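You operate a simulated robot arm through the tools that you are given. There is no shell and no other tool. Be economical: measure what you need, move in short steps, check, and stop when the job is done.

You run a simulated two-armed robot. Do the job below in one go: nothing can be reset, and whatever is moved stays where it is left.

JOB
Carry the small cool box with both arms and set it on the top of the loading stand.

Only the result counts: the job must be done as asked and must still hold three seconds after the hand-in. Knocking over, shifting, dropping, spilling or breaking anything else fails it.

ROBOT AND FRAMES
Two 7-joint arms with two-finger parallel grippers on one trunk, on a base that drives. Base frame: it is fixed to the floor where the robot stands at the start and does not move with it; the origin is under the middle of the robot, x ahead of it, y to its left, z up; the surface under the hand at the start is at about z = 850. Units: mm, degrees, N and s.
The left shoulder is at the start at [70, 163, 1195], the right one opposite. With the tool pointing down near the work surface each hand reaches from about 380 to 880 mm from the robot's upright axis, wherever it stands, measured 20 degrees to its own side. Places, roughly: top of the loading stand [300, -3500, 1100]. Payload 3.43 kg a hand.
The TCP of each hand is the grasp point between the finger pads, 34 mm short of the fingertips. In the tool frame z runs along the fingers and y along their closing line. Largest opening 128 mm; finger width 24, thickness 12; the body of the gripper, 48 by 130 mm, starts 96 mm behind the TCP.
Orientation is that of the tool frame in the base frame, as a unit quaternion [x, y, z, w]. With the fingers straight down and closing along the base's y, the tool's x points along the base's -x, its y along +y and its z along -z.

CONTROLS
- The arms move only by the tool apply_moves. It takes "left_increments", "right_increments" or both (then of equal length, played together; a hand with none holds still); each is a list of rows, each a list of 2 entries, a list of its own where there are three numbers: the shift along the tool's x, y, z in mm, then the turn, a rotation vector about the tool's x, y, z in degrees. In form: [[[dx, dy, dz], [ax, ay, az]], ...]. A call has 1 to 8 rows; each row shifts and turns the commanded pose from where the row before left it, along the tool's axes as they then stand. "left_grip" and "right_grip" are, for a hand that has rows, the finger opening in mm, from 0 to 128, set as the call begins (left out, the last holds). Rows are played at 5 a second. More than 50 mm and 8.6 degrees between two rows, or a gripper value outside its range, and nothing of the call is played. A pose out of reach is approached as far as the arm can. The call stops where the force on the tool passes 40 N (or 10 N more than at its start, if that is more) or the arm is blocked; 0.2 s more then pass. The fingers move at their own pace (about 153 mm/s each) and stop on an object; they squeeze with about 39 N. The grip force told is the motor's: it shows also when the fingers shut on nothing. Time passes only in rows, and 0.2 s behind the last, so rows that do not move let the fingers close. The reply holds the time, the measured pose of the TCP, the force on the tool along the base axes, the opening and the grip force, in the units named above and with some noise, with the torque about the TCP (base axes, N m) and any sound that the robot's microphone picked up, and new pictures: "views" is both (left out), scene, wrist or none (wrist: the cameras of the hands that moved).
- Cameras (640 x 400 px; columns grow to the right, rows downward): "scene" is now at [132.5, -23.6, 1420.2]; the picture's right is [-0.28, -0.96, 0.00], its down [-0.56, 0.17, -0.81] and it looks along [0.77, -0.23, -0.59] (base axes); focal length 294 px, centre (320, 200). "left" rides on the left gripper at [76, 11, -160] in its tool frame; the picture's right is [-0.15, 0.99, 0.00], its down [-0.88, -0.13, -0.46] and it looks along [-0.45, -0.07, 0.89] (tool axes); focal length 234 px, centre (320, 200). "right" rides on the right gripper at [76, -11, -160] in its tool frame; the picture's right is [0.15, 0.99, 0.00], its down [-0.88, 0.13, -0.46] and it looks along [-0.45, 0.07, 0.89] (tool axes); focal length 234 px, centre (320, 200). There is no depth. A picture from a camera that has moved, and an enlarged one, comes with that camera's place and axes in the base frame and with its lens.
- raise_lower(by): slides the trunk up (or, below 0, down) by that many mm; the arms and the scene camera ride with it, the base frame stays. It gives what a move gives, with no picture.
- roll_base(legs): drives the robot by 1 to 6 legs, each [ahead, left, turn to the left] in mm, mm and degrees, along the robot's own axes; the way and the turn of a leg run together, so that a leg with both is an arc; at most 1500 mm and 180 degrees a leg. The arms and the cameras ride along, it lands a little off, and it stops where it bumps. It gives what a move gives, and a new picture of the scene camera.
- turn_head(pan, tilt): turns the head with the scene camera to pan (to the left, within 86 degrees either way) and tilt (down, from -29 to 69), counted from straight ahead of the robot. It gives what a move gives, and a new picture of the scene camera.
- zoom(camera, box): a new picture of the part [left, top, right, bottom] of that camera's present view, enlarged. It takes no simulated time.
- close_job(): hands the job in; it is judged then, once.

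Work in short steps. Places have to be worked out from the pictures, the camera data and where the tool is seen: move nearer, look again, correct. Check each grasp and each placing, and mend what went wrong. You have 120 turns and 260 pictures in all, those below and enlarged ones among them. Open the grippers and draw the arms clear of the work before you hand the job in, unless the task says otherwise; then end with one line.

The tools are called as name(argument=value, ...) on one line, values as JSON. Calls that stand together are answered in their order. apply_moves: Moves the arms, as the interface text tells. Its arguments: {"type":"object","properties":{"left_increments":{"type":"array"},"left_grip":{"type":"number"},"right_increments":{"type":"array"},"right_grip":{"type":"number"},"views":{"type":"string","enum":["both","scene","wrist","none"]}},"required":[]} The other tools are called the same way: raise_lower (by) slides the trunk up or down; roll_base (legs) drives the base; turn_head (pan, tilt) turns the head that bears the scene camera; zoom (camera, box) takes an enlarged picture of a part of a camera's view; close_job () hands the job in.

At the start:

```text
time: 0.0
left_eef_pos: [601.1, -10.2, 1046.6]
left_ee_rot: [0.001, 1.0, 0.0, 0.0]
left_force: [-0.4, -0.4, -0.1]
left_wrist_torque: [-0.01, 0.01, -0.01]
left_opening: 128.1
left_grip_force: 0.0
right_eef_pos: [460.7, -463.5, 1058.7]
right_ee_rot: [0.0, 1.0, 0.0, 0.001]
right_force: [1.0, -1.0, 0.6]
right_wrist_torque: [-0.05, 0.04, 0.02]
right_opening: 127.8
right_grip_force: 0.0
trunk travel left (down, up): [-675.0, 265.0]
robot x, y, heading: [0.6, 2.4, 0.0]
head pan, tilt: [-16.5, 36.1]
```

scene: 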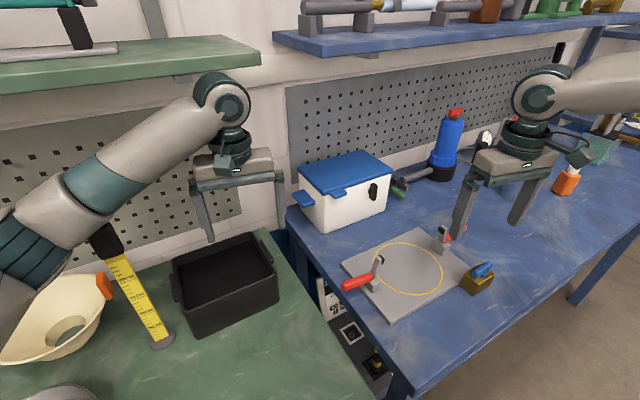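
right: 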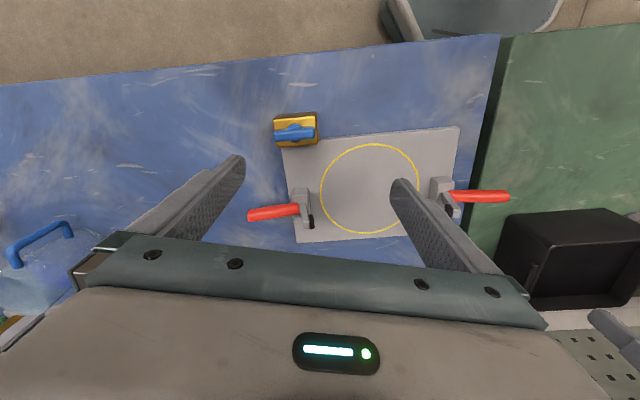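
left: 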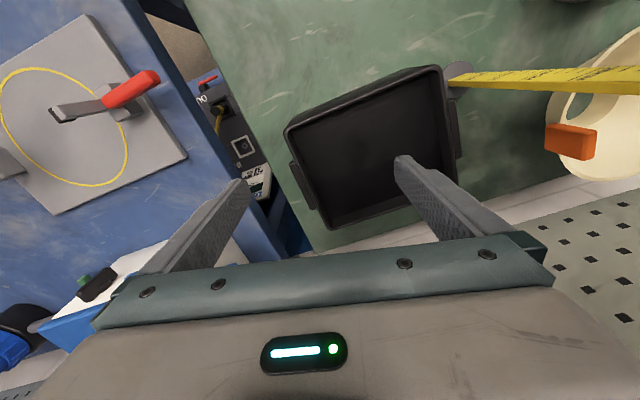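

The cool box (white, blue lid, side handles) stands on the blue bench. I zoom in on it to locate its corners and handles.

zoom(camera="scene", box=[270, 130, 430, 250])

turn_head(pan=-80, tilt=15)

```text
3.33 times, centred on (350, 190) of scene
camera zoom: at [132.5, -23.6, 1420.2], right [-0.28, -0.96, 0.0], down [-0.56, 0.17, -0.81], along [0.77, -0.23, -0.59], focal length 978 px, centre (220, 233)
```

zoom: 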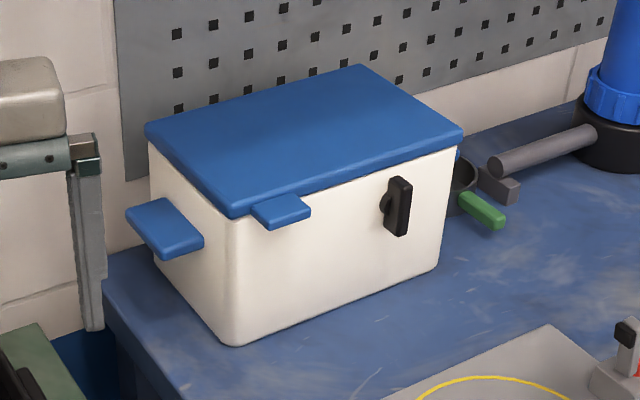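

```text
time: 1.3
left_eef_pos: [601.0, -10.6, 1045.7]
left_ee_rot: [0.0, 1.0, 0.001, 0.0]
left_force: [0.3, 0.0, 0.5]
left_wrist_torque: [0.02, 0.01, 0.0]
left_opening: 127.9
left_grip_force: 0.0
right_eef_pos: [461.5, -463.5, 1059.8]
right_ee_rot: [0.0, 1.0, 0.0, 0.0]
right_force: [0.1, -0.7, -0.1]
right_wrist_torque: [0.01, 0.01, 0.0]
right_opening: 128.1
right_grip_force: 0.0
trunk travel left (down, up): [-675.0, 265.0]
robot x, y, heading: [-1.0, -0.5, -0.3]
head pan, tilt: [-80.0, 15.0]
camera scene: at [64.9, -90.7, 1453.9], right [-0.98, -0.17, 0.0], down [-0.05, 0.26, -0.97], along [0.17, -0.95, -0.26], focal length 294 px, centre (320, 200)
```

scene: 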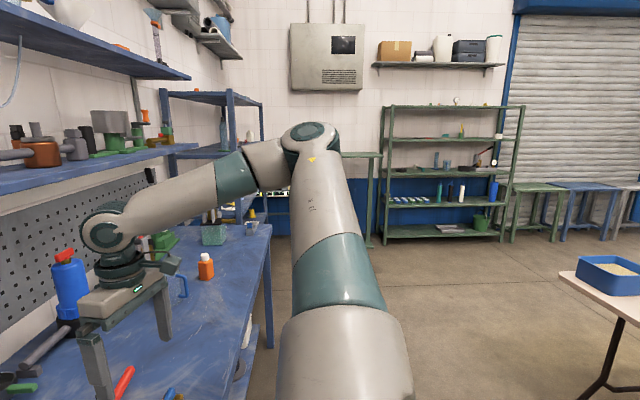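

The box centre works out near (808,-300), yaw about 13.5°, lid top near z 1000, end handles about z 930. I look down to see the bench edge, and beyond at the floor on the way.

turn_head(pan=-30, tilt=69)

turn_head(pan=-86, tilt=45)

```text
time: 2.6
left_eef_pos: [601.6, -10.3, 1045.2]
left_ee_rot: [0.001, 1.0, 0.001, 0.001]
left_force: [-0.1, -0.5, 0.7]
left_wrist_torque: [0.01, 0.0, 0.0]
left_opening: 127.9
left_grip_force: 0.0
right_eef_pos: [462.1, -462.8, 1059.0]
right_ee_rot: [0.0, 1.0, 0.001, 0.0]
right_force: [-0.3, 0.1, 0.7]
right_wrist_torque: [0.0, -0.01, -0.01]
right_opening: 127.7
right_grip_force: 0.0
trunk travel left (down, up): [-675.0, 265.0]
robot x, y, heading: [-3.9, 0.5, -0.2]
head pan, tilt: [-30.0, 68.8]
camera scene: at [97.1, -26.8, 1378.3], right [-0.5, -0.87, 0.0], down [-0.81, 0.47, -0.36], along [0.31, -0.18, -0.93], focal length 294 px, centre (320, 200)
```

scene: 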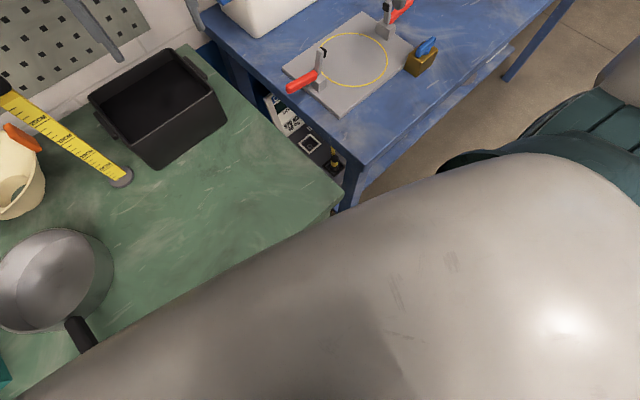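

```text
time: 3.8
left_eef_pos: [601.4, -10.2, 1045.5]
left_ee_rot: [0.001, 1.0, -0.001, 0.0]
left_force: [-0.4, 0.1, 0.0]
left_wrist_torque: [0.03, 0.03, 0.0]
left_opening: 128.2
left_grip_force: 0.0
right_eef_pos: [461.0, -462.4, 1059.0]
right_ee_rot: [0.0, 1.0, 0.0, 0.0]
right_force: [-0.5, -0.6, -0.1]
right_wrist_torque: [0.01, 0.01, -0.02]
right_opening: 128.3
right_grip_force: 0.1
trunk travel left (down, up): [-675.0, 265.0]
robot x, y, heading: [1.7, 2.4, 0.0]
head pan, tilt: [-85.9, 45.0]
camera scene: at [54.5, -79.9, 1407.0], right [-1.0, -0.07, 0.0], down [-0.05, 0.71, -0.71], along [0.05, -0.7, -0.71], focal length 294 px, centre (320, 200)
```

scene: 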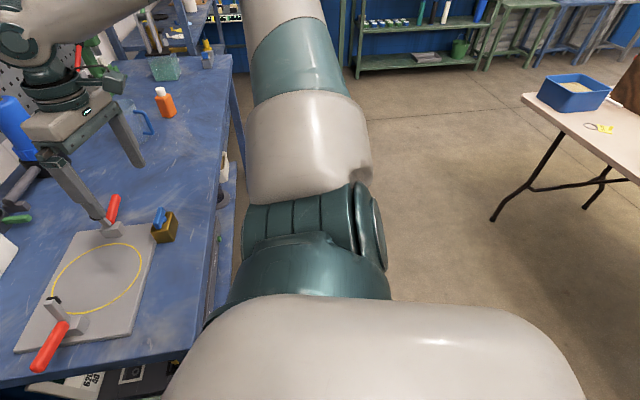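

Bench edge gives about 250 mm of stand-off, as now. I drive right along the bench, turn to face the box squarely and close up a bit.

roll_base(legs=[[0, -477, 0], [0, 0, 13.5], [50, -16, 0]])

turn_head(pan=0, tilt=40)

```text
time: 8.0
left_eef_pos: [636.9, -340.1, 1048.1]
left_ee_rot: [-0.119, 0.993, 0.0, 0.0]
left_force: [0.1, -0.4, -0.4]
left_wrist_torque: [-0.01, -0.03, 0.03]
left_opening: 128.0
left_grip_force: 0.1
right_eef_pos: [607.2, -812.5, 1059.7]
right_ee_rot: [-0.119, 0.993, 0.0, 0.0]
right_force: [-1.2, -0.8, 0.4]
right_wrist_torque: [0.01, -0.01, -0.03]
right_opening: 128.2
right_grip_force: 0.0
trunk travel left (down, up): [-675.0, 265.0]
robot x, y, heading: [52.4, -475.4, 13.7]
head pan, tilt: [-85.9, 45.0]
camera scene: at [121.6, -535.7, 1407.4], right [-0.95, -0.3, 0.0], down [-0.21, 0.67, -0.71], along [0.22, -0.67, -0.71], focal length 294 px, centre (320, 200)
```

scene: 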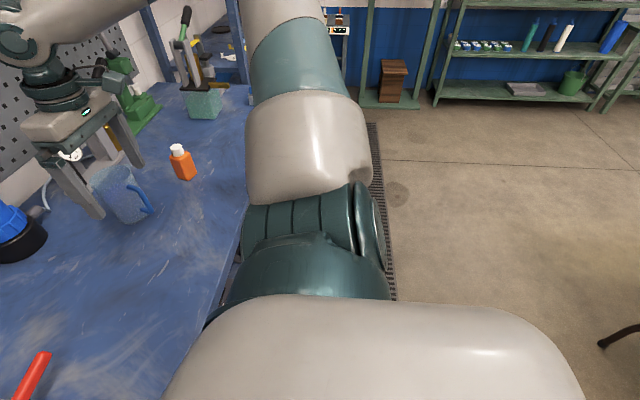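

```text
time: 9.6
left_eef_pos: [638.8, -339.9, 1046.0]
left_ee_rot: [-0.118, 0.993, 0.0, 0.0]
left_force: [0.8, -0.2, 0.9]
left_wrist_torque: [-0.01, 0.0, 0.05]
left_opening: 127.8
left_grip_force: 0.0
right_eef_pos: [608.3, -813.1, 1058.9]
right_ee_rot: [-0.119, 0.993, -0.001, 0.0]
right_force: [0.3, -0.2, -0.4]
right_wrist_torque: [0.02, 0.01, -0.02]
right_opening: 128.3
right_grip_force: 0.1
trunk travel left (down, up): [-675.0, 265.0]
robot x, y, heading: [52.8, -474.3, 13.5]
head pan, tilt: [0.0, 40.0]
camera scene: at [181.7, -438.4, 1414.3], right [0.24, -0.97, 0.0], down [-0.62, -0.15, -0.77], along [0.74, 0.18, -0.64], focal length 294 px, centre (320, 200)
```

scene: 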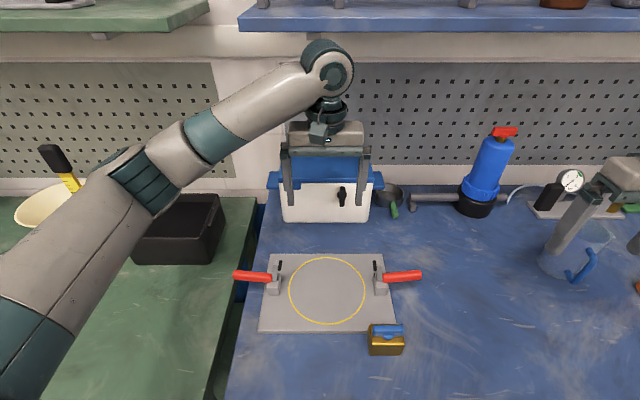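

The robot now faces the box squarely; box centre is at about (775,-7) in the robot frame. I bring both hands to the box's sides, short of it and a bit higher.

apply_moves(left_increments=[[[0, 0, -30], [0, 0, 0]], [[0, 45, -20], [0, 0, 0]], [[0, 45, 0], [0, 0, 0]], [[0, 45, 0], [0, 0, 0]], [[0, 45, 0], [0, 0, 0]], [[0, 0, 0], [0, 0, 0]]], right_increments=[[[0, 0, -20], [0, 0, 0]], [[0, 45, -18], [0, 0, 0]], [[0, 48, 0], [0, 0, 0]], [[0, 48, 0], [0, 0, 0]], [[0, 48, 0], [0, 0, 0]], [[0, 48, 0], [0, 0, 0]]], views="scene")

apply_moves(left_increments=[[[0, 0, 0], [0, 0, 8.5]], [[0, 0, 0], [0, 0, 8.5]], [[0, 0, 0], [0, 0, 8.5]], [[0, 0, 0], [0, 0, 8.5]], [[0, 0, 0], [0, 0, 8.5]], [[0, 0, 0], [0, 0, 8.5]], [[0, 0, 0], [0, 0, 8.5]], [[0, 0, 0], [0, 0, 8.5]]], right_increments=[[[0, 0, 0], [0, 0, -8.5]], [[0, 0, 0], [0, 0, -8.5]], [[0, 0, 0], [0, 0, -8.5]], [[0, 0, 0], [0, 0, -8.5]], [[0, 0, 0], [0, 0, -8.5]], [[0, 0, 0], [0, 0, -8.5]], [[0, 0, 0], [0, 0, -8.5]], [[0, 0, 0], [0, 0, -8.5]]], views="none")

apply_moves(left_increments=[[[0, 0, 0], [0, 0, 8]], [[0, 0, 0], [0, 0, 8]], [[0, 0, 0], [0, 0, 6]]], right_increments=[[[0, 0, 0], [0, 0, -8]], [[0, 0, 0], [0, 0, -8]], [[0, 0, 0], [0, 0, -6]]])

```text
time: 11.0
left_eef_pos: [597.0, -166.6, 1096.9]
left_ee_rot: [-0.118, 0.993, -0.001, 0.0]
left_force: [-0.3, 0.4, -0.1]
left_wrist_torque: [0.07, 0.01, 0.05]
left_opening: 128.0
left_grip_force: 0.0
right_eef_pos: [558.9, -580.4, 1097.1]
right_ee_rot: [-0.118, 0.993, -0.001, -0.001]
right_force: [0.7, 0.5, -0.6]
right_wrist_torque: [-0.01, 0.03, -0.02]
right_opening: 128.2
right_grip_force: 0.2
trunk travel left (down, up): [-675.0, 265.0]
robot x, y, heading: [51.9, -470.9, 13.6]
head pan, tilt: [0.0, 40.0]
camera scene: at [183.2, -437.6, 1414.1], right [0.24, -0.97, 0.0], down [-0.63, -0.15, -0.77], along [0.74, 0.18, -0.64], focal length 294 px, centre (320, 200)
```

scene: 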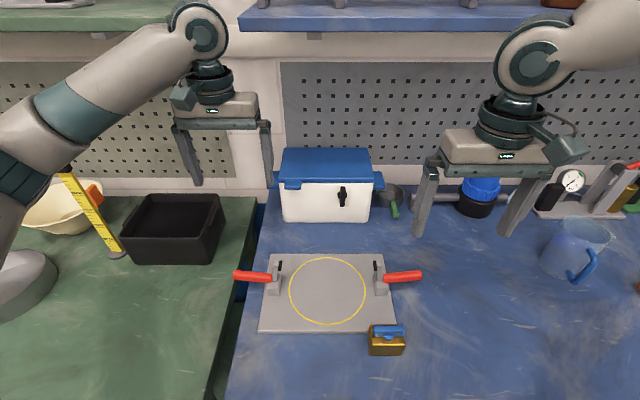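

```text
time: 12.8
left_eef_pos: [595.7, -165.0, 1096.7]
left_ee_rot: [0.458, 0.889, 0.0, 0.0]
left_force: [-0.4, -0.7, 0.0]
left_wrist_torque: [0.0, 0.02, 0.03]
left_opening: 128.1
left_grip_force: 0.0
right_eef_pos: [553.3, -581.4, 1097.3]
right_ee_rot: [-0.654, 0.756, 0.0, 0.001]
right_force: [0.4, 0.8, 0.6]
right_wrist_torque: [0.01, 0.01, -0.01]
right_opening: 128.2
right_grip_force: 0.0
trunk travel left (down, up): [-675.0, 265.0]
robot x, y, heading: [50.3, -470.6, 13.6]
head pan, tilt: [0.0, 40.0]
```

```text
time: 13.6
left_eef_pos: [597.4, -164.0, 1096.3]
left_ee_rot: [0.619, 0.785, 0.0, -0.001]
left_force: [0.0, -0.3, -0.2]
left_wrist_torque: [-0.03, -0.01, -0.02]
left_opening: 128.3
left_grip_force: 0.0
right_eef_pos: [553.1, -583.0, 1097.8]
right_ee_rot: [0.787, -0.617, 0.0, 0.0]
right_force: [0.1, 1.4, -0.1]
right_wrist_torque: [0.0, -0.04, 0.01]
right_opening: 128.4
right_grip_force: 0.1
trunk travel left (down, up): [-675.0, 265.0]
robot x, y, heading: [52.7, -469.2, 13.7]
head pan, tilt: [0.0, 40.0]
camera scene: at [181.7, -438.2, 1414.3], right [0.24, -0.97, 0.0], down [-0.62, -0.15, -0.77], along [0.74, 0.18, -0.64], focal length 294 px, centre (320, 200)
camera right: at [583.6, -653.2, 1257.4], right [-0.93, -0.38, 0.0], down [-0.34, 0.82, 0.46], along [-0.17, 0.42, -0.89], focal length 234 px, centre (320, 200)
camera left: at [588.7, -87.5, 1255.9], right [1.0, 0.09, 0.0], down [0.08, -0.89, 0.46], along [0.04, -0.45, -0.89], focal length 234 px, centre (320, 200)
```

scene: 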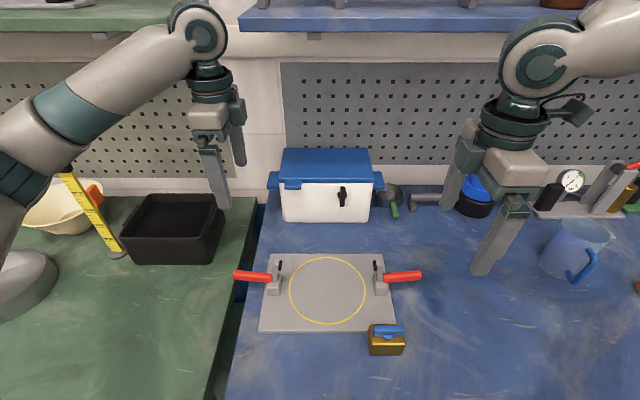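
right: 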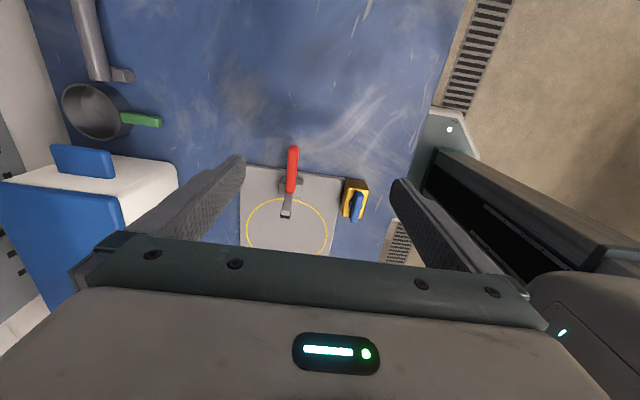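
left: 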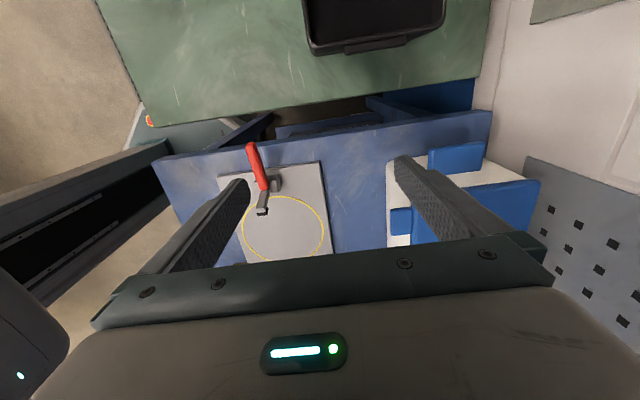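

A shelf edge overhangs from X≈790 (robot frame) at z≈1310, so I keep the hands low. I lower both to about z 1010 and come forward, staying just outside the lid.

apply_moves(left_increments=[[[0, 0, 44], [0, 0, 0]], [[0, 0, 43], [0, 0, 0]], [[-10, 0, 0], [0, 0, 0]], [[-10, 20, 0], [0, 0, 0]], [[0, 40, 0], [0, 0, 0]]], right_increments=[[[0, 0, 44], [0, 0, 0]], [[-25, 0, 42], [0, 0, 0]], [[-25, -40, 0], [0, 0, 0]], [[-25, -40, 0], [0, 0, 0]], [[0, -48, 0], [0, 0, 0]]], views="none")

apply_moves(left_increments=[[[0, 0, 0], [0, 0, 0]], [[0, 25, 0], [0, 0, 0]], [[0, 25, 0], [0, 0, 0]]], right_increments=[[[0, -48, 0], [0, 0, 0]], [[0, -48, 0], [0, 0, 0]], [[0, -25, 0], [0, 0, 0]]])

```text
time: 14.8
left_eef_pos: [657.7, -170.3, 1008.2]
left_ee_rot: [0.618, 0.786, 0.0, 0.0]
left_force: [0.5, -0.6, 0.0]
left_wrist_torque: [0.01, 0.04, -0.03]
left_opening: 127.7
left_grip_force: 0.0
right_eef_pos: [660.4, -493.2, 1020.4]
right_ee_rot: [0.786, -0.618, -0.002, -0.001]
right_force: [0.3, 0.0, 0.0]
right_wrist_torque: [0.04, 0.01, 0.05]
right_opening: 128.1
right_grip_force: 0.1
right hand out of reach, approached as far as the arm can: row 5
trunk travel left (down, up): [-675.0, 265.0]
robot x, y, heading: [51.7, -472.0, 13.4]
head pan, tilt: [0.0, 40.0]
```

```text
time: 15.6
left_eef_pos: [707.2, -157.4, 1009.2]
left_ee_rot: [0.618, 0.786, 0.001, 0.0]
left_force: [-0.3, -0.3, -0.5]
left_wrist_torque: [-0.02, 0.01, 0.0]
left_opening: 128.1
left_grip_force: 0.1
right_eef_pos: [741.1, -528.1, 1030.7]
right_ee_rot: [0.787, -0.618, 0.0, -0.002]
right_force: [0.2, -0.6, 0.4]
right_wrist_torque: [0.02, 0.02, 0.03]
right_opening: 128.1
right_grip_force: 0.0
right hand out of reach, approached as far as the arm can: row 1, 2, 3
trunk travel left (down, up): [-675.0, 265.0]
robot x, y, heading: [47.4, -469.8, 13.7]
head pan, tilt: [0.0, 40.0]
camera scene: at [182.0, -438.3, 1414.3], right [0.24, -0.97, 0.0], down [-0.62, -0.15, -0.77], along [0.74, 0.18, -0.64], focal length 294 px, centre (320, 200)
camera right: at [770.7, -598.6, 1192.0], right [-0.93, -0.38, 0.0], down [-0.34, 0.82, 0.46], along [-0.17, 0.42, -0.89], focal length 234 px, centre (320, 200)
camera left: at [698.3, -81.1, 1169.1], right [1.0, 0.09, 0.0], down [0.08, -0.89, 0.46], along [0.04, -0.45, -0.89], focal length 234 px, centre (320, 200)
```

scene: 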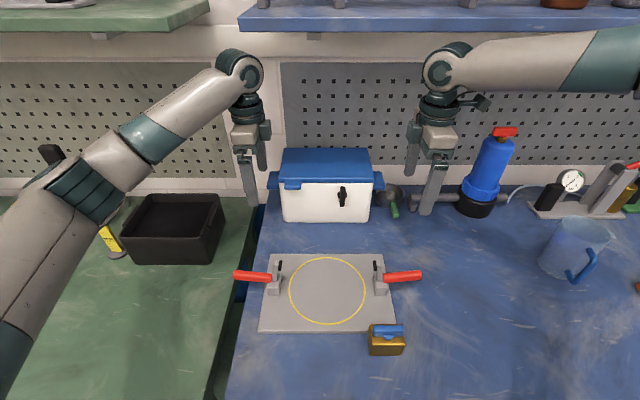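
right: 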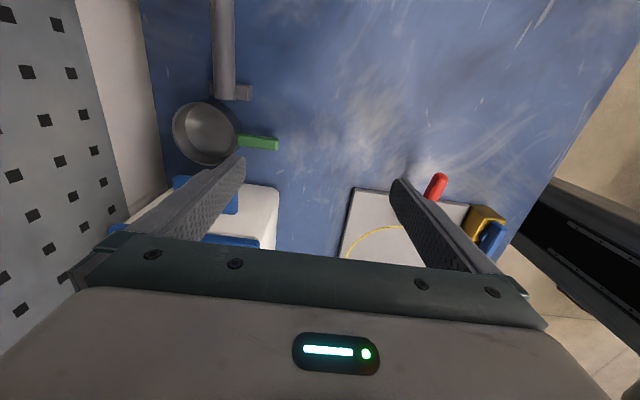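
left: 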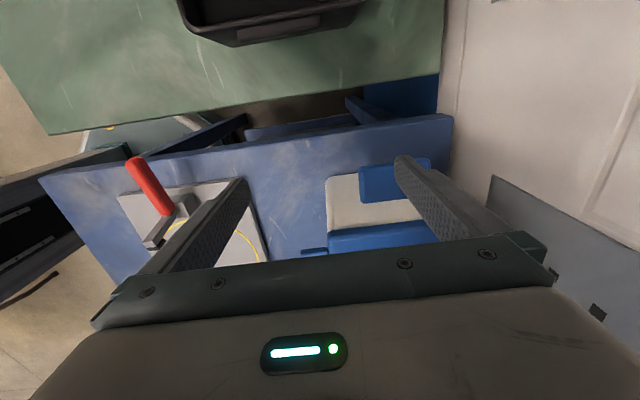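

The left hand is fine, but the right one sticks at a joint limit well inside its reach. I draw it back and turn it the other way round (its camera inward).

apply_moves(right_increments=[[[20, 40, -20], [0, 0, 0]], [[20, 44, -10], [0, 0, 0]], [[20, 44, 0], [0, 0, 0]], [[0, 48, 0], [0, 0, 0]], [[0, 48, 0], [0, 0, 0]], [[0, 0, 0], [0, 0, 8.5]], [[0, 0, 0], [0, 0, 8.5]], [[0, 0, 0], [0, 0, 8.5]]], views="none")

apply_moves(right_increments=[[[0, 0, 0], [0, 0, 8.5]], [[0, 0, 0], [0, 0, 8.5]], [[0, 0, 0], [0, 0, 8.5]], [[0, 0, 0], [0, 0, 8.5]], [[0, 0, 0], [0, 0, 8.5]], [[0, 0, 0], [0, 0, 8.5]], [[0, 0, 0], [0, 0, 8.5]], [[0, 0, 0], [0, 0, 8.5]]], views="scene")

```text
time: 17.4
left_eef_pos: [706.1, -157.4, 1009.0]
left_ee_rot: [0.618, 0.786, 0.0, 0.0]
left_force: [0.3, 0.3, 0.5]
left_wrist_torque: [-0.02, -0.01, 0.0]
left_opening: 128.0
left_grip_force: 0.0
right_eef_pos: [538.4, -635.9, 1060.1]
right_ee_rot: [-0.629, 0.777, 0.0, 0.001]
right_force: [-0.4, 0.4, 0.3]
right_wrist_torque: [0.0, -0.03, 0.02]
right_opening: 128.1
right_grip_force: 0.0
trunk travel left (down, up): [-675.0, 265.0]
robot x, y, heading: [50.3, -469.3, 13.5]
head pan, tilt: [0.0, 40.0]
```

```text
time: 19.2
left_eef_pos: [705.1, -158.3, 1009.5]
left_ee_rot: [0.618, 0.786, -0.001, 0.0]
left_force: [-0.6, 0.6, -0.4]
left_wrist_torque: [0.0, -0.01, 0.01]
left_opening: 128.1
left_grip_force: 0.0
right_eef_pos: [539.0, -638.0, 1058.9]
right_ee_rot: [-0.087, 0.996, 0.0, 0.0]
right_force: [0.1, -0.2, -0.2]
right_wrist_torque: [-0.01, 0.03, -0.01]
right_opening: 127.9
right_grip_force: 0.1
trunk travel left (down, up): [-675.0, 265.0]
robot x, y, heading: [48.9, -471.4, 13.7]
head pan, tilt: [0.0, 40.0]
camera scene: at [181.6, -438.1, 1414.3], right [0.24, -0.97, 0.0], down [-0.62, -0.15, -0.77], along [0.74, 0.18, -0.64], focal length 294 px, centre (320, 200)
```

scene: 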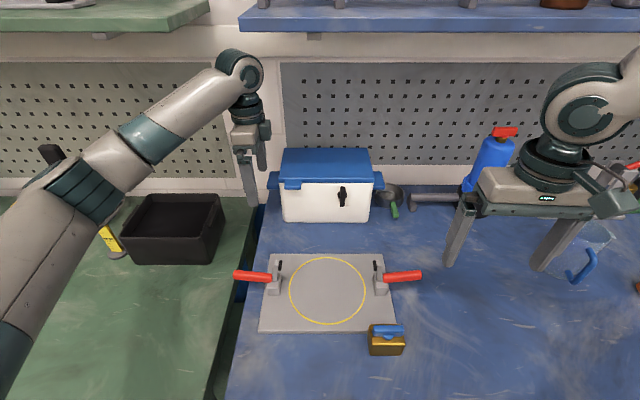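

Rotation goes well; I finish the turn to match the left hand (86.5° more).

apply_moves(right_increments=[[[0, 20, 0], [0, 0, 8.5]], [[0, 0, 0], [0, 0, 8.5]], [[0, 0, 0], [0, 0, 8.5]], [[0, 0, 0], [0, 0, 8.5]], [[0, 0, 0], [0, 0, 8.5]], [[0, 0, 0], [0, 0, 8.5]], [[0, 0, 0], [0, 0, 8.5]], [[0, 0, 0], [0, 0, 8.5]]], views="none")

apply_moves(right_increments=[[[0, 0, 0], [0, 0, 8.5]], [[0, 0, 0], [0, 0, 8.5]], [[0, 0, 0], [0, 0, 1.5]], [[35, 0, 15], [0, 0, 0]], [[35, 0, 15], [0, 0, 0]], [[20, 40, 15], [0, 0, 0]], [[0, 48, 0], [0, 0, 0]], [[0, 48, 0], [0, 0, 0]]], views="both")

```text
time: 21.0
left_eef_pos: [706.8, -158.0, 1008.1]
left_ee_rot: [0.618, 0.786, -0.001, 0.0]
left_force: [0.2, 0.4, 0.1]
left_wrist_torque: [0.01, 0.01, 0.01]
left_opening: 127.7
left_grip_force: 0.1
right_eef_pos: [533.3, -617.3, 1060.4]
right_ee_rot: [0.485, 0.875, 0.001, 0.0]
right_force: [0.0, 0.1, 0.1]
right_wrist_torque: [0.03, 0.02, 0.03]
right_opening: 128.0
right_grip_force: 0.0
trunk travel left (down, up): [-675.0, 265.0]
robot x, y, heading: [50.0, -471.4, 13.8]
head pan, tilt: [0.0, 40.0]
```

```text
time: 22.8
left_eef_pos: [707.5, -157.6, 1007.6]
left_ee_rot: [0.619, 0.786, -0.001, 0.0]
left_force: [0.0, -0.9, 0.6]
left_wrist_torque: [0.01, 0.0, 0.03]
left_opening: 128.0
left_grip_force: 0.0
right_eef_pos: [647.6, -500.6, 1017.3]
right_ee_rot: [0.618, 0.786, -0.001, 0.0]
right_force: [0.0, -0.7, -0.3]
right_wrist_torque: [0.01, 0.0, 0.01]
right_opening: 127.7
right_grip_force: 0.0
trunk travel left (down, up): [-675.0, 265.0]
robot x, y, heading: [54.0, -475.5, 13.7]
head pan, tilt: [0.0, 40.0]
camera scene: at [183.7, -438.0, 1414.1], right [0.24, -0.97, 0.0], down [-0.63, -0.15, -0.76], along [0.74, 0.18, -0.64], focal length 294 px, centre (320, 200)
camera right: at [620.4, -429.4, 1177.3], right [0.93, 0.38, 0.0], down [0.34, -0.82, 0.46], along [0.17, -0.42, -0.89], focal length 234 px, centre (320, 200)
```

scene: 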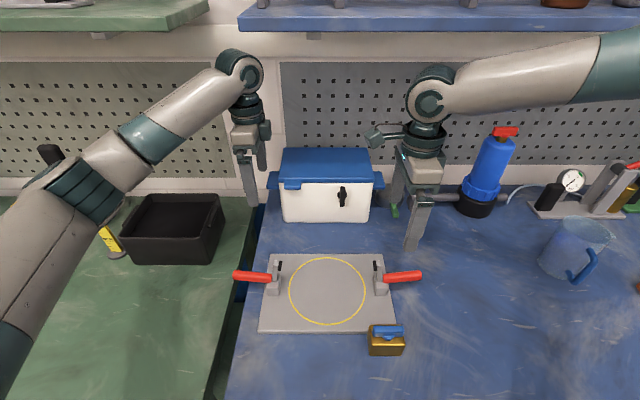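
right: 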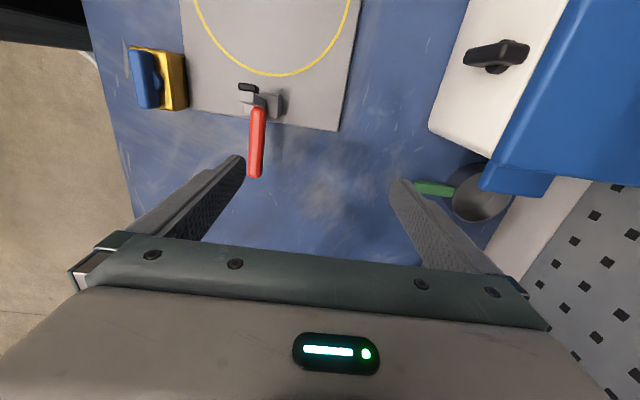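

No limit now. Right hand at robot-frame (572,-165); both go forward to just before the handles, the left already at X≈711.

apply_moves(right_increments=[[[0, 45, 0], [0, 0, 0]], [[0, 45, 0], [0, 0, 0]], [[0, 40, 0], [0, 0, 0]], [[0, 35, 0], [0, 0, 0]], [[0, 20, 0], [0, 0, 0]], [[0, 0, 0], [0, 0, 0]]], left_increments=[[[0, 0, 0], [0, 0, 0]], [[0, 15, 0], [0, 0, 0]], [[0, 15, 0], [0, 0, 0]], [[0, 15, 0], [0, 0, 0]], [[0, 10, 0], [0, 0, 0]], [[0, 0, 0], [0, 0, 0]]])

```text
time: 24.2
left_eef_pos: [759.7, -144.9, 1009.7]
left_ee_rot: [0.618, 0.786, -0.001, 0.0]
left_force: [0.2, 0.0, -1.0]
left_wrist_torque: [-0.03, 0.02, 0.02]
left_opening: 128.0
left_grip_force: 0.0
right_eef_pos: [772.3, -547.9, 1035.7]
right_ee_rot: [0.618, 0.786, 0.001, 0.0]
right_force: [0.2, -0.5, 0.0]
right_wrist_torque: [-0.02, -0.02, -0.01]
right_opening: 127.8
right_grip_force: 0.0
right hand out of reach, approached as far as the arm can: row 1, 2, 3, 4, 5
trunk travel left (down, up): [-675.0, 265.0]
robot x, y, heading: [49.0, -475.0, 13.7]
head pan, tilt: [0.0, 40.0]
camera scene: at [181.5, -437.9, 1414.3], right [0.24, -0.97, 0.0], down [-0.62, -0.15, -0.77], along [0.74, 0.18, -0.64], focal length 294 px, centre (320, 200)
camera right: at [743.5, -476.9, 1197.0], right [0.93, 0.38, 0.0], down [0.33, -0.83, 0.45], along [0.17, -0.42, -0.89], focal length 234 px, centre (320, 200)
camera left: at [751.7, -67.1, 1170.1], right [1.0, 0.09, 0.0], down [0.08, -0.89, 0.46], along [0.04, -0.45, -0.89], focal length 234 px, centre (320, 200)
```

scene: 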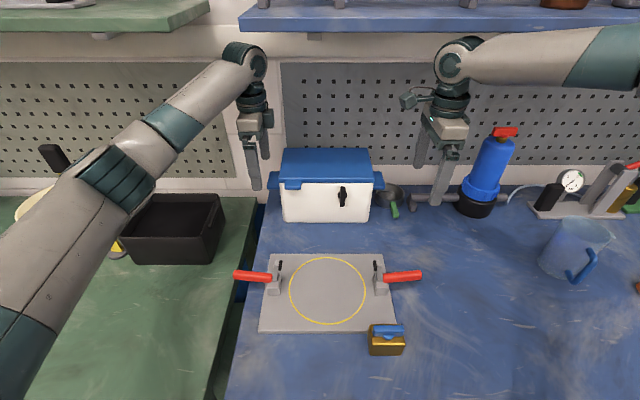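
right: 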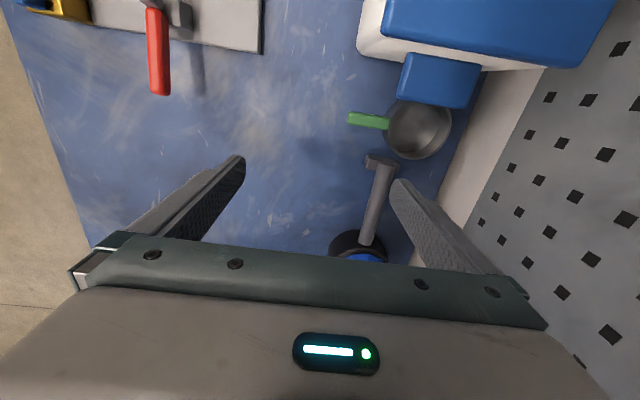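
left: 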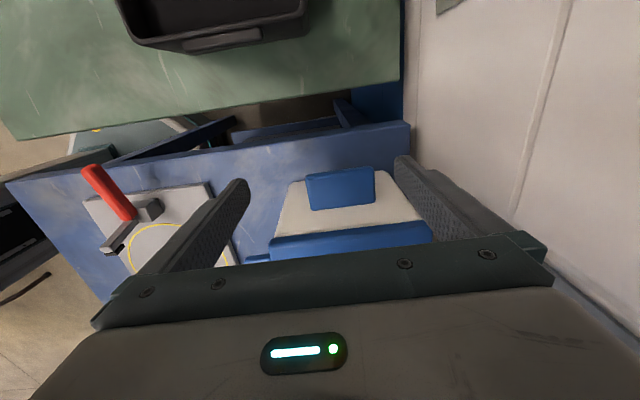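

The right arm still stops at the same place whatever its wrist turn, so its elbow/shoulder posture is the limit. I look at the arm.

turn_head(pan=-55, tilt=35)

turn_head(pan=60, tilt=35)

```text
time: 25.4
left_eef_pos: [760.2, -144.3, 1009.6]
left_ee_rot: [0.618, 0.787, 0.0, 0.001]
left_force: [0.6, 0.9, -0.8]
left_wrist_torque: [0.01, 0.02, 0.04]
left_opening: 127.8
left_grip_force: 0.0
right_eef_pos: [771.6, -547.7, 1036.1]
right_ee_rot: [0.618, 0.786, 0.002, 0.0]
right_force: [-0.2, -0.2, -0.1]
right_wrist_torque: [0.02, 0.03, 0.01]
right_opening: 127.9
right_grip_force: 0.0
trunk travel left (down, up): [-675.0, 265.0]
robot x, y, heading: [56.0, -469.5, 13.6]
head pan, tilt: [-55.0, 35.0]
camera scene: at [165.4, -516.4, 1421.9], right [-0.66, -0.75, 0.0], down [-0.43, 0.38, -0.82], along [0.62, -0.54, -0.57], focal length 294 px, centre (320, 200)
```

scene: 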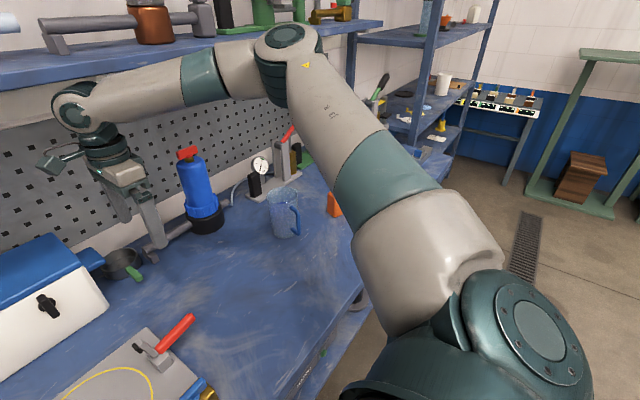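

```text
time: 27.4
left_eef_pos: [759.1, -144.6, 1010.6]
left_ee_rot: [0.618, 0.786, 0.0, 0.0]
left_force: [-0.4, -0.1, -0.4]
left_wrist_torque: [0.03, 0.01, 0.01]
left_opening: 128.0
left_grip_force: 0.0
right_eef_pos: [770.7, -547.8, 1035.7]
right_ee_rot: [0.618, 0.786, 0.001, 0.001]
right_force: [-0.7, -0.1, -0.3]
right_wrist_torque: [0.0, 0.01, 0.04]
right_opening: 128.0
right_grip_force: 0.1
trunk travel left (down, up): [-675.0, 265.0]
robot x, y, heading: [50.5, -469.5, 13.6]
head pan, tilt: [60.0, 35.0]
camera scene: at [124.0, -373.8, 1421.9], right [0.96, -0.28, 0.0], down [-0.16, -0.55, -0.82], along [0.23, 0.79, -0.57], focal length 294 px, centre (320, 200)
```

scene: 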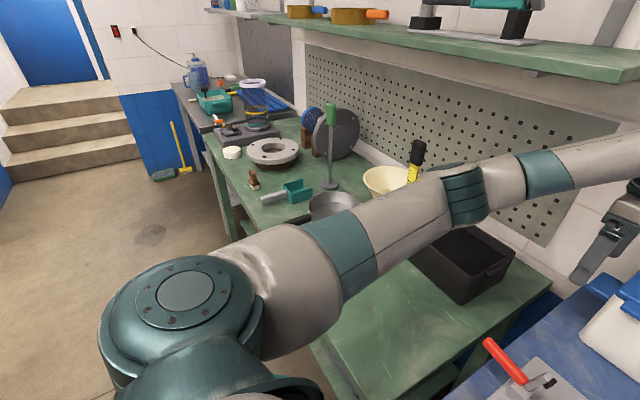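

The right elbow is folded high and outward. I retract both hands clear of the shelf, then raise the trunk so the arms reach downward and the elbow can unfold.

apply_moves(left_increments=[[[0, 0, 0], [0, 0, 0]], [[0, -40, 0], [0, 0, 0]], [[0, -40, 0], [0, 0, 0]], [[0, -40, 0], [0, 0, 0]], [[0, -40, 0], [0, 0, 0]], [[0, 0, 0], [0, 0, 0]]], right_increments=[[[0, -45, 0], [0, 0, 0]], [[0, -45, 0], [0, 0, 0]], [[0, -45, 0], [0, 0, 0]], [[0, -45, 0], [0, 0, 0]], [[0, -45, 0], [0, 0, 0]], [[0, -45, 0], [0, 0, 0]]], views="none")

raise_lower(by=255)

turn_head(pan=0, tilt=50)

```text
time: 28.8
left_eef_pos: [602.3, -183.9, 1010.4]
left_ee_rot: [0.618, 0.786, 0.0, 0.001]
left_force: [0.5, 0.3, -0.2]
left_wrist_torque: [-0.01, -0.01, 0.0]
left_opening: 127.8
left_grip_force: 0.1
right_eef_pos: [505.3, -613.3, 1035.1]
right_ee_rot: [0.617, 0.787, 0.0, 0.001]
right_force: [0.0, 0.0, -0.1]
right_wrist_torque: [-0.01, -0.01, -0.01]
right_opening: 127.9
right_grip_force: 0.0
trunk travel left (down, up): [-675.0, 265.0]
robot x, y, heading: [51.3, -469.8, 13.8]
head pan, tilt: [60.0, 35.0]
```

```text
time: 31.4
left_eef_pos: [602.3, -182.5, 1264.2]
left_ee_rot: [0.619, 0.786, 0.001, 0.0]
left_force: [0.1, 0.6, 0.0]
left_wrist_torque: [0.0, 0.0, 0.01]
left_opening: 128.0
left_grip_force: 0.1
right_eef_pos: [507.7, -613.3, 1289.8]
right_ee_rot: [0.618, 0.787, -0.001, -0.001]
right_force: [-0.2, -0.2, 0.3]
right_wrist_torque: [0.01, -0.03, 0.0]
right_opening: 128.0
right_grip_force: 0.0
trunk travel left (down, up): [-930.0, 10.0]
robot x, y, heading: [48.8, -472.5, 13.7]
head pan, tilt: [60.0, 35.0]
```

```text
time: 32.7
left_eef_pos: [602.8, -182.9, 1265.1]
left_ee_rot: [0.618, 0.786, 0.0, 0.0]
left_force: [0.0, 0.1, -0.4]
left_wrist_torque: [0.01, 0.03, 0.0]
left_opening: 127.9
left_grip_force: 0.1
right_eef_pos: [507.5, -612.0, 1288.8]
right_ee_rot: [0.618, 0.786, 0.0, -0.001]
right_force: [-0.8, 0.3, 0.7]
right_wrist_torque: [-0.02, 0.01, 0.02]
right_opening: 127.9
right_grip_force: 0.1
trunk travel left (down, up): [-930.0, 10.0]
robot x, y, heading: [53.7, -472.3, 13.4]
head pan, tilt: [0.0, 50.0]
camera scene: at [174.0, -440.0, 1655.2], right [0.24, -0.97, 0.0], down [-0.74, -0.18, -0.64], along [0.62, 0.15, -0.77], focal length 294 px, centre (320, 200)
```

scene: 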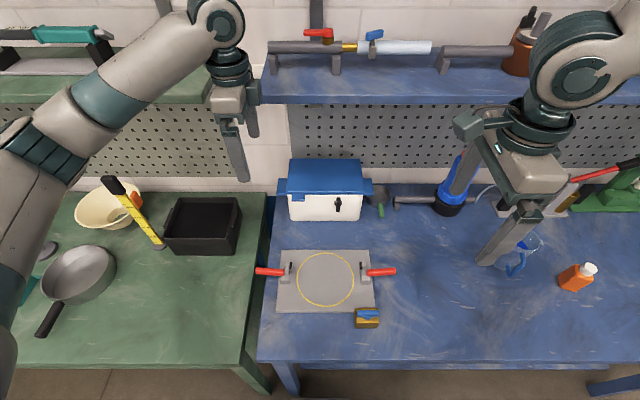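

Now I lower both hands back to about z 1010 with the shoulders high.

apply_moves(left_increments=[[[0, 0, 40], [0, 0, 0]], [[0, 0, 40], [0, 0, 0]], [[0, 0, 40], [0, 0, 0]], [[0, 0, 40], [0, 0, 0]], [[0, 0, 40], [0, 0, 0]], [[0, 0, 40], [0, 0, 0]]], right_increments=[[[0, 0, 45], [0, 0, 0]], [[0, 0, 45], [0, 0, 0]], [[0, 0, 45], [0, 0, 0]], [[0, 0, 45], [0, 0, 0]], [[0, 0, 45], [0, 0, 0]], [[0, 0, 45], [0, 0, 0]]], views="none")

apply_moves(right_increments=[[[0, 30, 0], [0, 0, 0]], [[0, 40, 0], [0, 0, 0]], [[20, 40, 0], [0, 0, 0]], [[20, 40, 0], [0, 0, 0]], [[20, 40, 0], [0, 0, 0]], [[20, 40, 0], [0, 0, 0]]], views="both")

```text
time: 34.1
left_eef_pos: [605.1, -185.2, 1026.1]
left_ee_rot: [0.618, 0.786, 0.0, 0.0]
left_force: [-0.1, 0.0, 0.5]
left_wrist_torque: [-0.03, 0.01, 0.0]
left_opening: 127.7
left_grip_force: 0.1
right_eef_pos: [569.0, -641.5, 1057.6]
right_ee_rot: [0.617, 0.787, -0.002, -0.004]
right_force: [0.5, 0.3, 0.1]
right_wrist_torque: [-0.02, 0.05, 0.01]
right_opening: 128.1
right_grip_force: 0.1
right hand out of reach, approached as far as the arm can: row 3, 4, 5, 6
trunk travel left (down, up): [-930.0, 10.0]
robot x, y, heading: [49.3, -470.9, 13.5]
head pan, tilt: [0.0, 50.0]
```

```text
time: 35.5
left_eef_pos: [603.3, -183.7, 1027.4]
left_ee_rot: [0.618, 0.786, 0.0, 0.0]
left_force: [0.7, 0.5, 0.3]
left_wrist_torque: [-0.01, 0.0, -0.02]
left_opening: 128.1
left_grip_force: 0.1
right_eef_pos: [722.2, -589.1, 1142.2]
right_ee_rot: [0.618, 0.786, 0.0, 0.0]
right_force: [-0.6, 0.4, -0.1]
right_wrist_torque: [0.02, 0.0, 0.0]
right_opening: 128.0
right_grip_force: 0.0
right hand out of reach, approached as far as the arm can: row 2, 3, 4, 5, 6
trunk travel left (down, up): [-930.0, 10.0]
robot x, y, heading: [53.1, -471.2, 13.8]
head pan, tilt: [0.0, 50.0]
camera scene: at [173.8, -439.7, 1655.1], right [0.24, -0.97, 0.0], down [-0.74, -0.18, -0.64], along [0.62, 0.15, -0.77], focal length 294 px, centre (320, 200)
camera right: at [694.2, -517.9, 1302.8], right [0.93, 0.38, 0.0], down [0.33, -0.83, 0.46], along [0.17, -0.42, -0.89], focal length 234 px, centre (320, 200)
```

scene: 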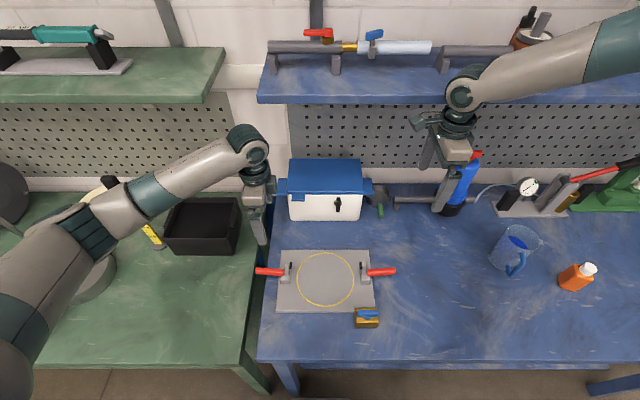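
right: 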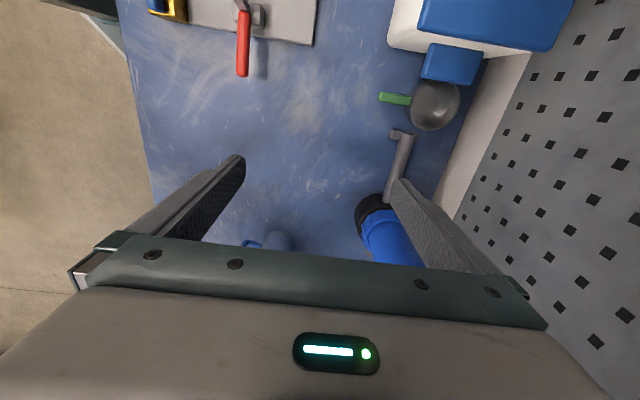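

The numbers fit the right elbow being frozen at about (431,-475) robot-frame with ~350 mm forearm reach. So I will stand turned further left, putting the box to the robot's right where that forearm covers the right handle. First I raise and retract the hands.

apply_moves(left_increments=[[[0, 0, -45], [0, 0, 0]], [[0, 0, -45], [0, 0, 0]], [[0, 0, -45], [0, 0, 0]], [[0, 0, -45], [0, 0, 0]], [[0, 0, -45], [0, 0, 0]]], right_increments=[[[0, -40, 0], [0, 0, 0]], [[0, -40, -25], [0, 0, 0]], [[0, -40, -25], [0, 0, 0]], [[0, -20, -40], [0, 0, 0]], [[0, 0, -40], [0, 0, 0]]], views="none")

turn_head(pan=0, tilt=69)

```text
time: 36.7
left_eef_pos: [603.9, -184.7, 1254.4]
left_ee_rot: [0.619, 0.786, 0.0, -0.001]
left_force: [-0.6, -0.5, 0.1]
left_wrist_torque: [0.03, 0.02, 0.02]
left_opening: 128.0
left_grip_force: 0.0
right_eef_pos: [587.7, -618.6, 1272.2]
right_ee_rot: [0.618, 0.786, 0.0, 0.0]
right_force: [-0.3, 0.6, -0.7]
right_wrist_torque: [0.02, -0.01, 0.01]
right_opening: 128.2
right_grip_force: 0.1
trunk travel left (down, up): [-930.0, 10.0]
robot x, y, heading: [48.9, -472.6, 13.4]
head pan, tilt: [0.0, 50.0]
```

```text
time: 37.5
left_eef_pos: [605.4, -184.0, 1252.4]
left_ee_rot: [0.618, 0.786, 0.0, 0.0]
left_force: [0.0, 0.6, 0.1]
left_wrist_torque: [0.0, -0.01, -0.04]
left_opening: 128.0
left_grip_force: 0.0
right_eef_pos: [587.9, -617.8, 1271.5]
right_ee_rot: [0.618, 0.786, 0.0, 0.0]
right_force: [0.5, -0.5, -0.6]
right_wrist_torque: [0.02, 0.02, -0.03]
right_opening: 128.0
right_grip_force: 0.1
trunk travel left (down, up): [-930.0, 10.0]
robot x, y, heading: [54.1, -472.5, 13.7]
head pan, tilt: [0.0, 68.8]
camera scene: at [154.2, -444.9, 1633.2], right [0.24, -0.97, 0.0], down [-0.91, -0.22, -0.36], along [0.35, 0.09, -0.93], focal length 294 px, centre (320, 200)
```

scene: 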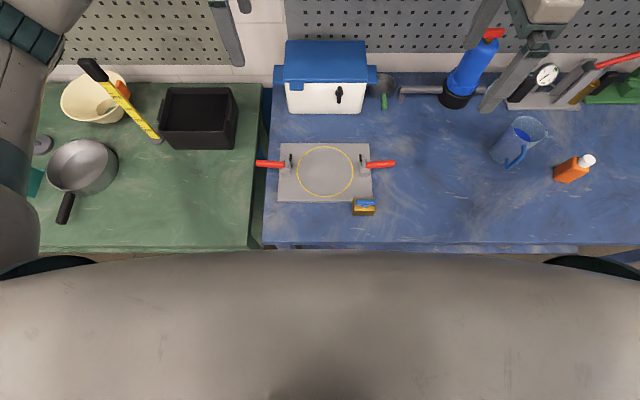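

Box centre confirmed at about (810,-303). I drive to (72,-369) with heading 28.5°.

roll_base(legs=[[0, 94, 0], [0, 0, 14.9], [41, -11, 0]])

turn_head(pan=-20, tilt=55)

```text
time: 38.6
left_eef_pos: [587.5, -113.7, 1252.7]
left_ee_rot: [0.627, 0.779, -0.004, 0.008]
left_force: [-1.1, 0.7, -0.3]
left_wrist_torque: [-0.08, -0.04, -0.02]
left_opening: 128.1
left_grip_force: 0.1
right_eef_pos: [570.1, -538.7, 1272.2]
right_ee_rot: [0.618, 0.786, -0.001, 0.001]
right_force: [-0.7, 0.2, 0.1]
right_wrist_torque: [-0.12, 0.01, 0.02]
right_opening: 128.0
right_grip_force: 0.1
trunk travel left (down, up): [-930.0, 10.0]
robot x, y, heading: [36.0, -398.5, 13.6]
head pan, tilt: [0.0, 68.8]
stopped in leg 1: the force on the tool passed its limit at 77 N (the readings are from after the stop); the commanded pose is now the measured one
camera scene: at [135.3, -365.1, 1633.1], right [0.24, -0.97, 0.0], down [-0.91, -0.22, -0.36], along [0.35, 0.08, -0.93], focal length 294 px, centre (320, 200)
```

scene: 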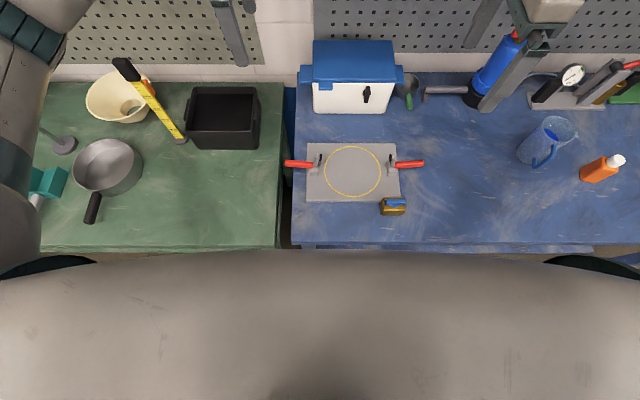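

```text
time: 39.5
left_eef_pos: [587.1, -113.7, 1253.1]
left_ee_rot: [0.627, 0.779, -0.004, 0.008]
left_force: [-0.5, 0.8, 0.4]
left_wrist_torque: [-0.01, 0.01, 0.0]
left_opening: 128.1
left_grip_force: 0.1
right_eef_pos: [570.3, -537.7, 1272.3]
right_ee_rot: [0.618, 0.786, 0.0, 0.0]
right_force: [-0.1, 0.7, -0.4]
right_wrist_torque: [-0.03, 0.02, 0.01]
right_opening: 128.2
right_grip_force: 0.2
trunk travel left (down, up): [-930.0, 10.0]
robot x, y, heading: [30.7, -393.4, 13.6]
head pan, tilt: [-20.0, 55.0]
camera scene: at [151.8, -387.1, 1648.6], right [-0.11, -0.99, 0.0], down [-0.81, 0.09, -0.57], along [0.57, -0.06, -0.82], focal length 294 px, centre (320, 200)
```

scene: 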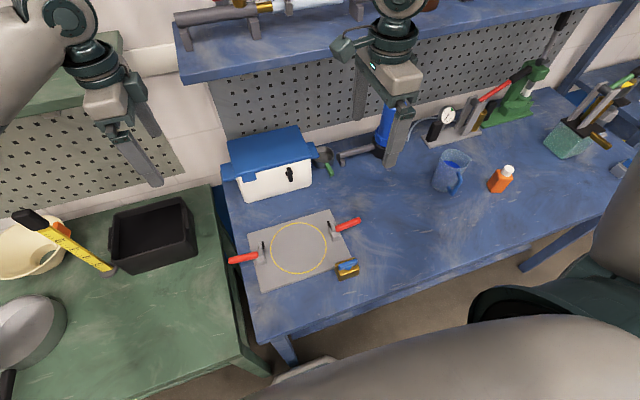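

The left hand touched something near the green shelf during the sideways drive. I look closely before moving.

turn_head(pan=20, tilt=30)

zoom(camera="left", box=[0, 0, 640, 400])

```text
time: 40.5
left_eef_pos: [587.3, -116.6, 1253.7]
left_ee_rot: [0.626, 0.779, -0.003, 0.007]
left_force: [0.3, 0.2, -0.2]
left_wrist_torque: [0.02, -0.01, 0.0]
left_opening: 127.9
left_grip_force: 0.1
right_eef_pos: [569.7, -540.2, 1272.2]
right_ee_rot: [0.618, 0.786, 0.0, 0.0]
right_force: [0.9, -0.5, -0.2]
right_wrist_torque: [0.02, 0.02, 0.03]
right_opening: 128.1
right_grip_force: 0.0
trunk travel left (down, up): [-930.0, 10.0]
robot x, y, heading: [30.9, -395.3, 13.5]
head pan, tilt: [20.0, 30.0]
camera scene: at [156.1, -331.6, 1684.6], right [0.55, -0.83, 0.0], down [-0.42, -0.28, -0.87], along [0.72, 0.48, -0.5], focal length 294 px, centre (320, 200)
```

scene: 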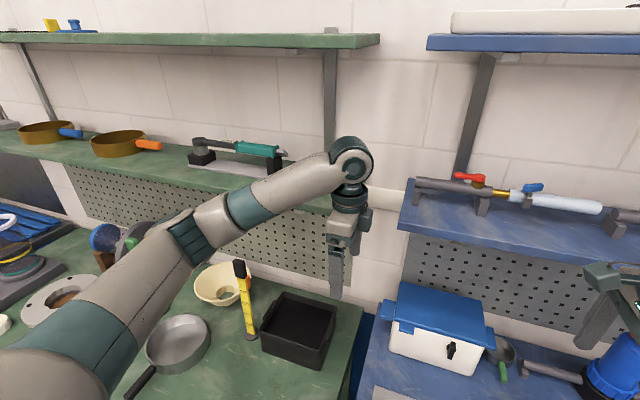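

```text
1.00 times, centred on (320, 200) of left (not enlarged: the box is as wide or as high as the picture)
camera zoom: at [580.4, -36.7, 1411.7], right [1.0, 0.07, 0.01], down [0.06, -0.88, 0.47], along [0.04, -0.47, -0.88], focal length 234 px, centre (320, 200)
```

zoom: 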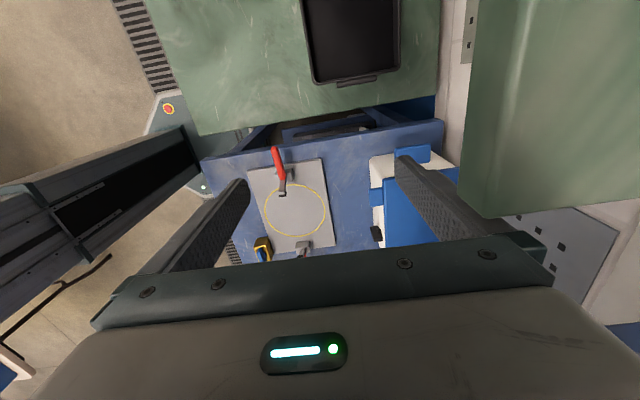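

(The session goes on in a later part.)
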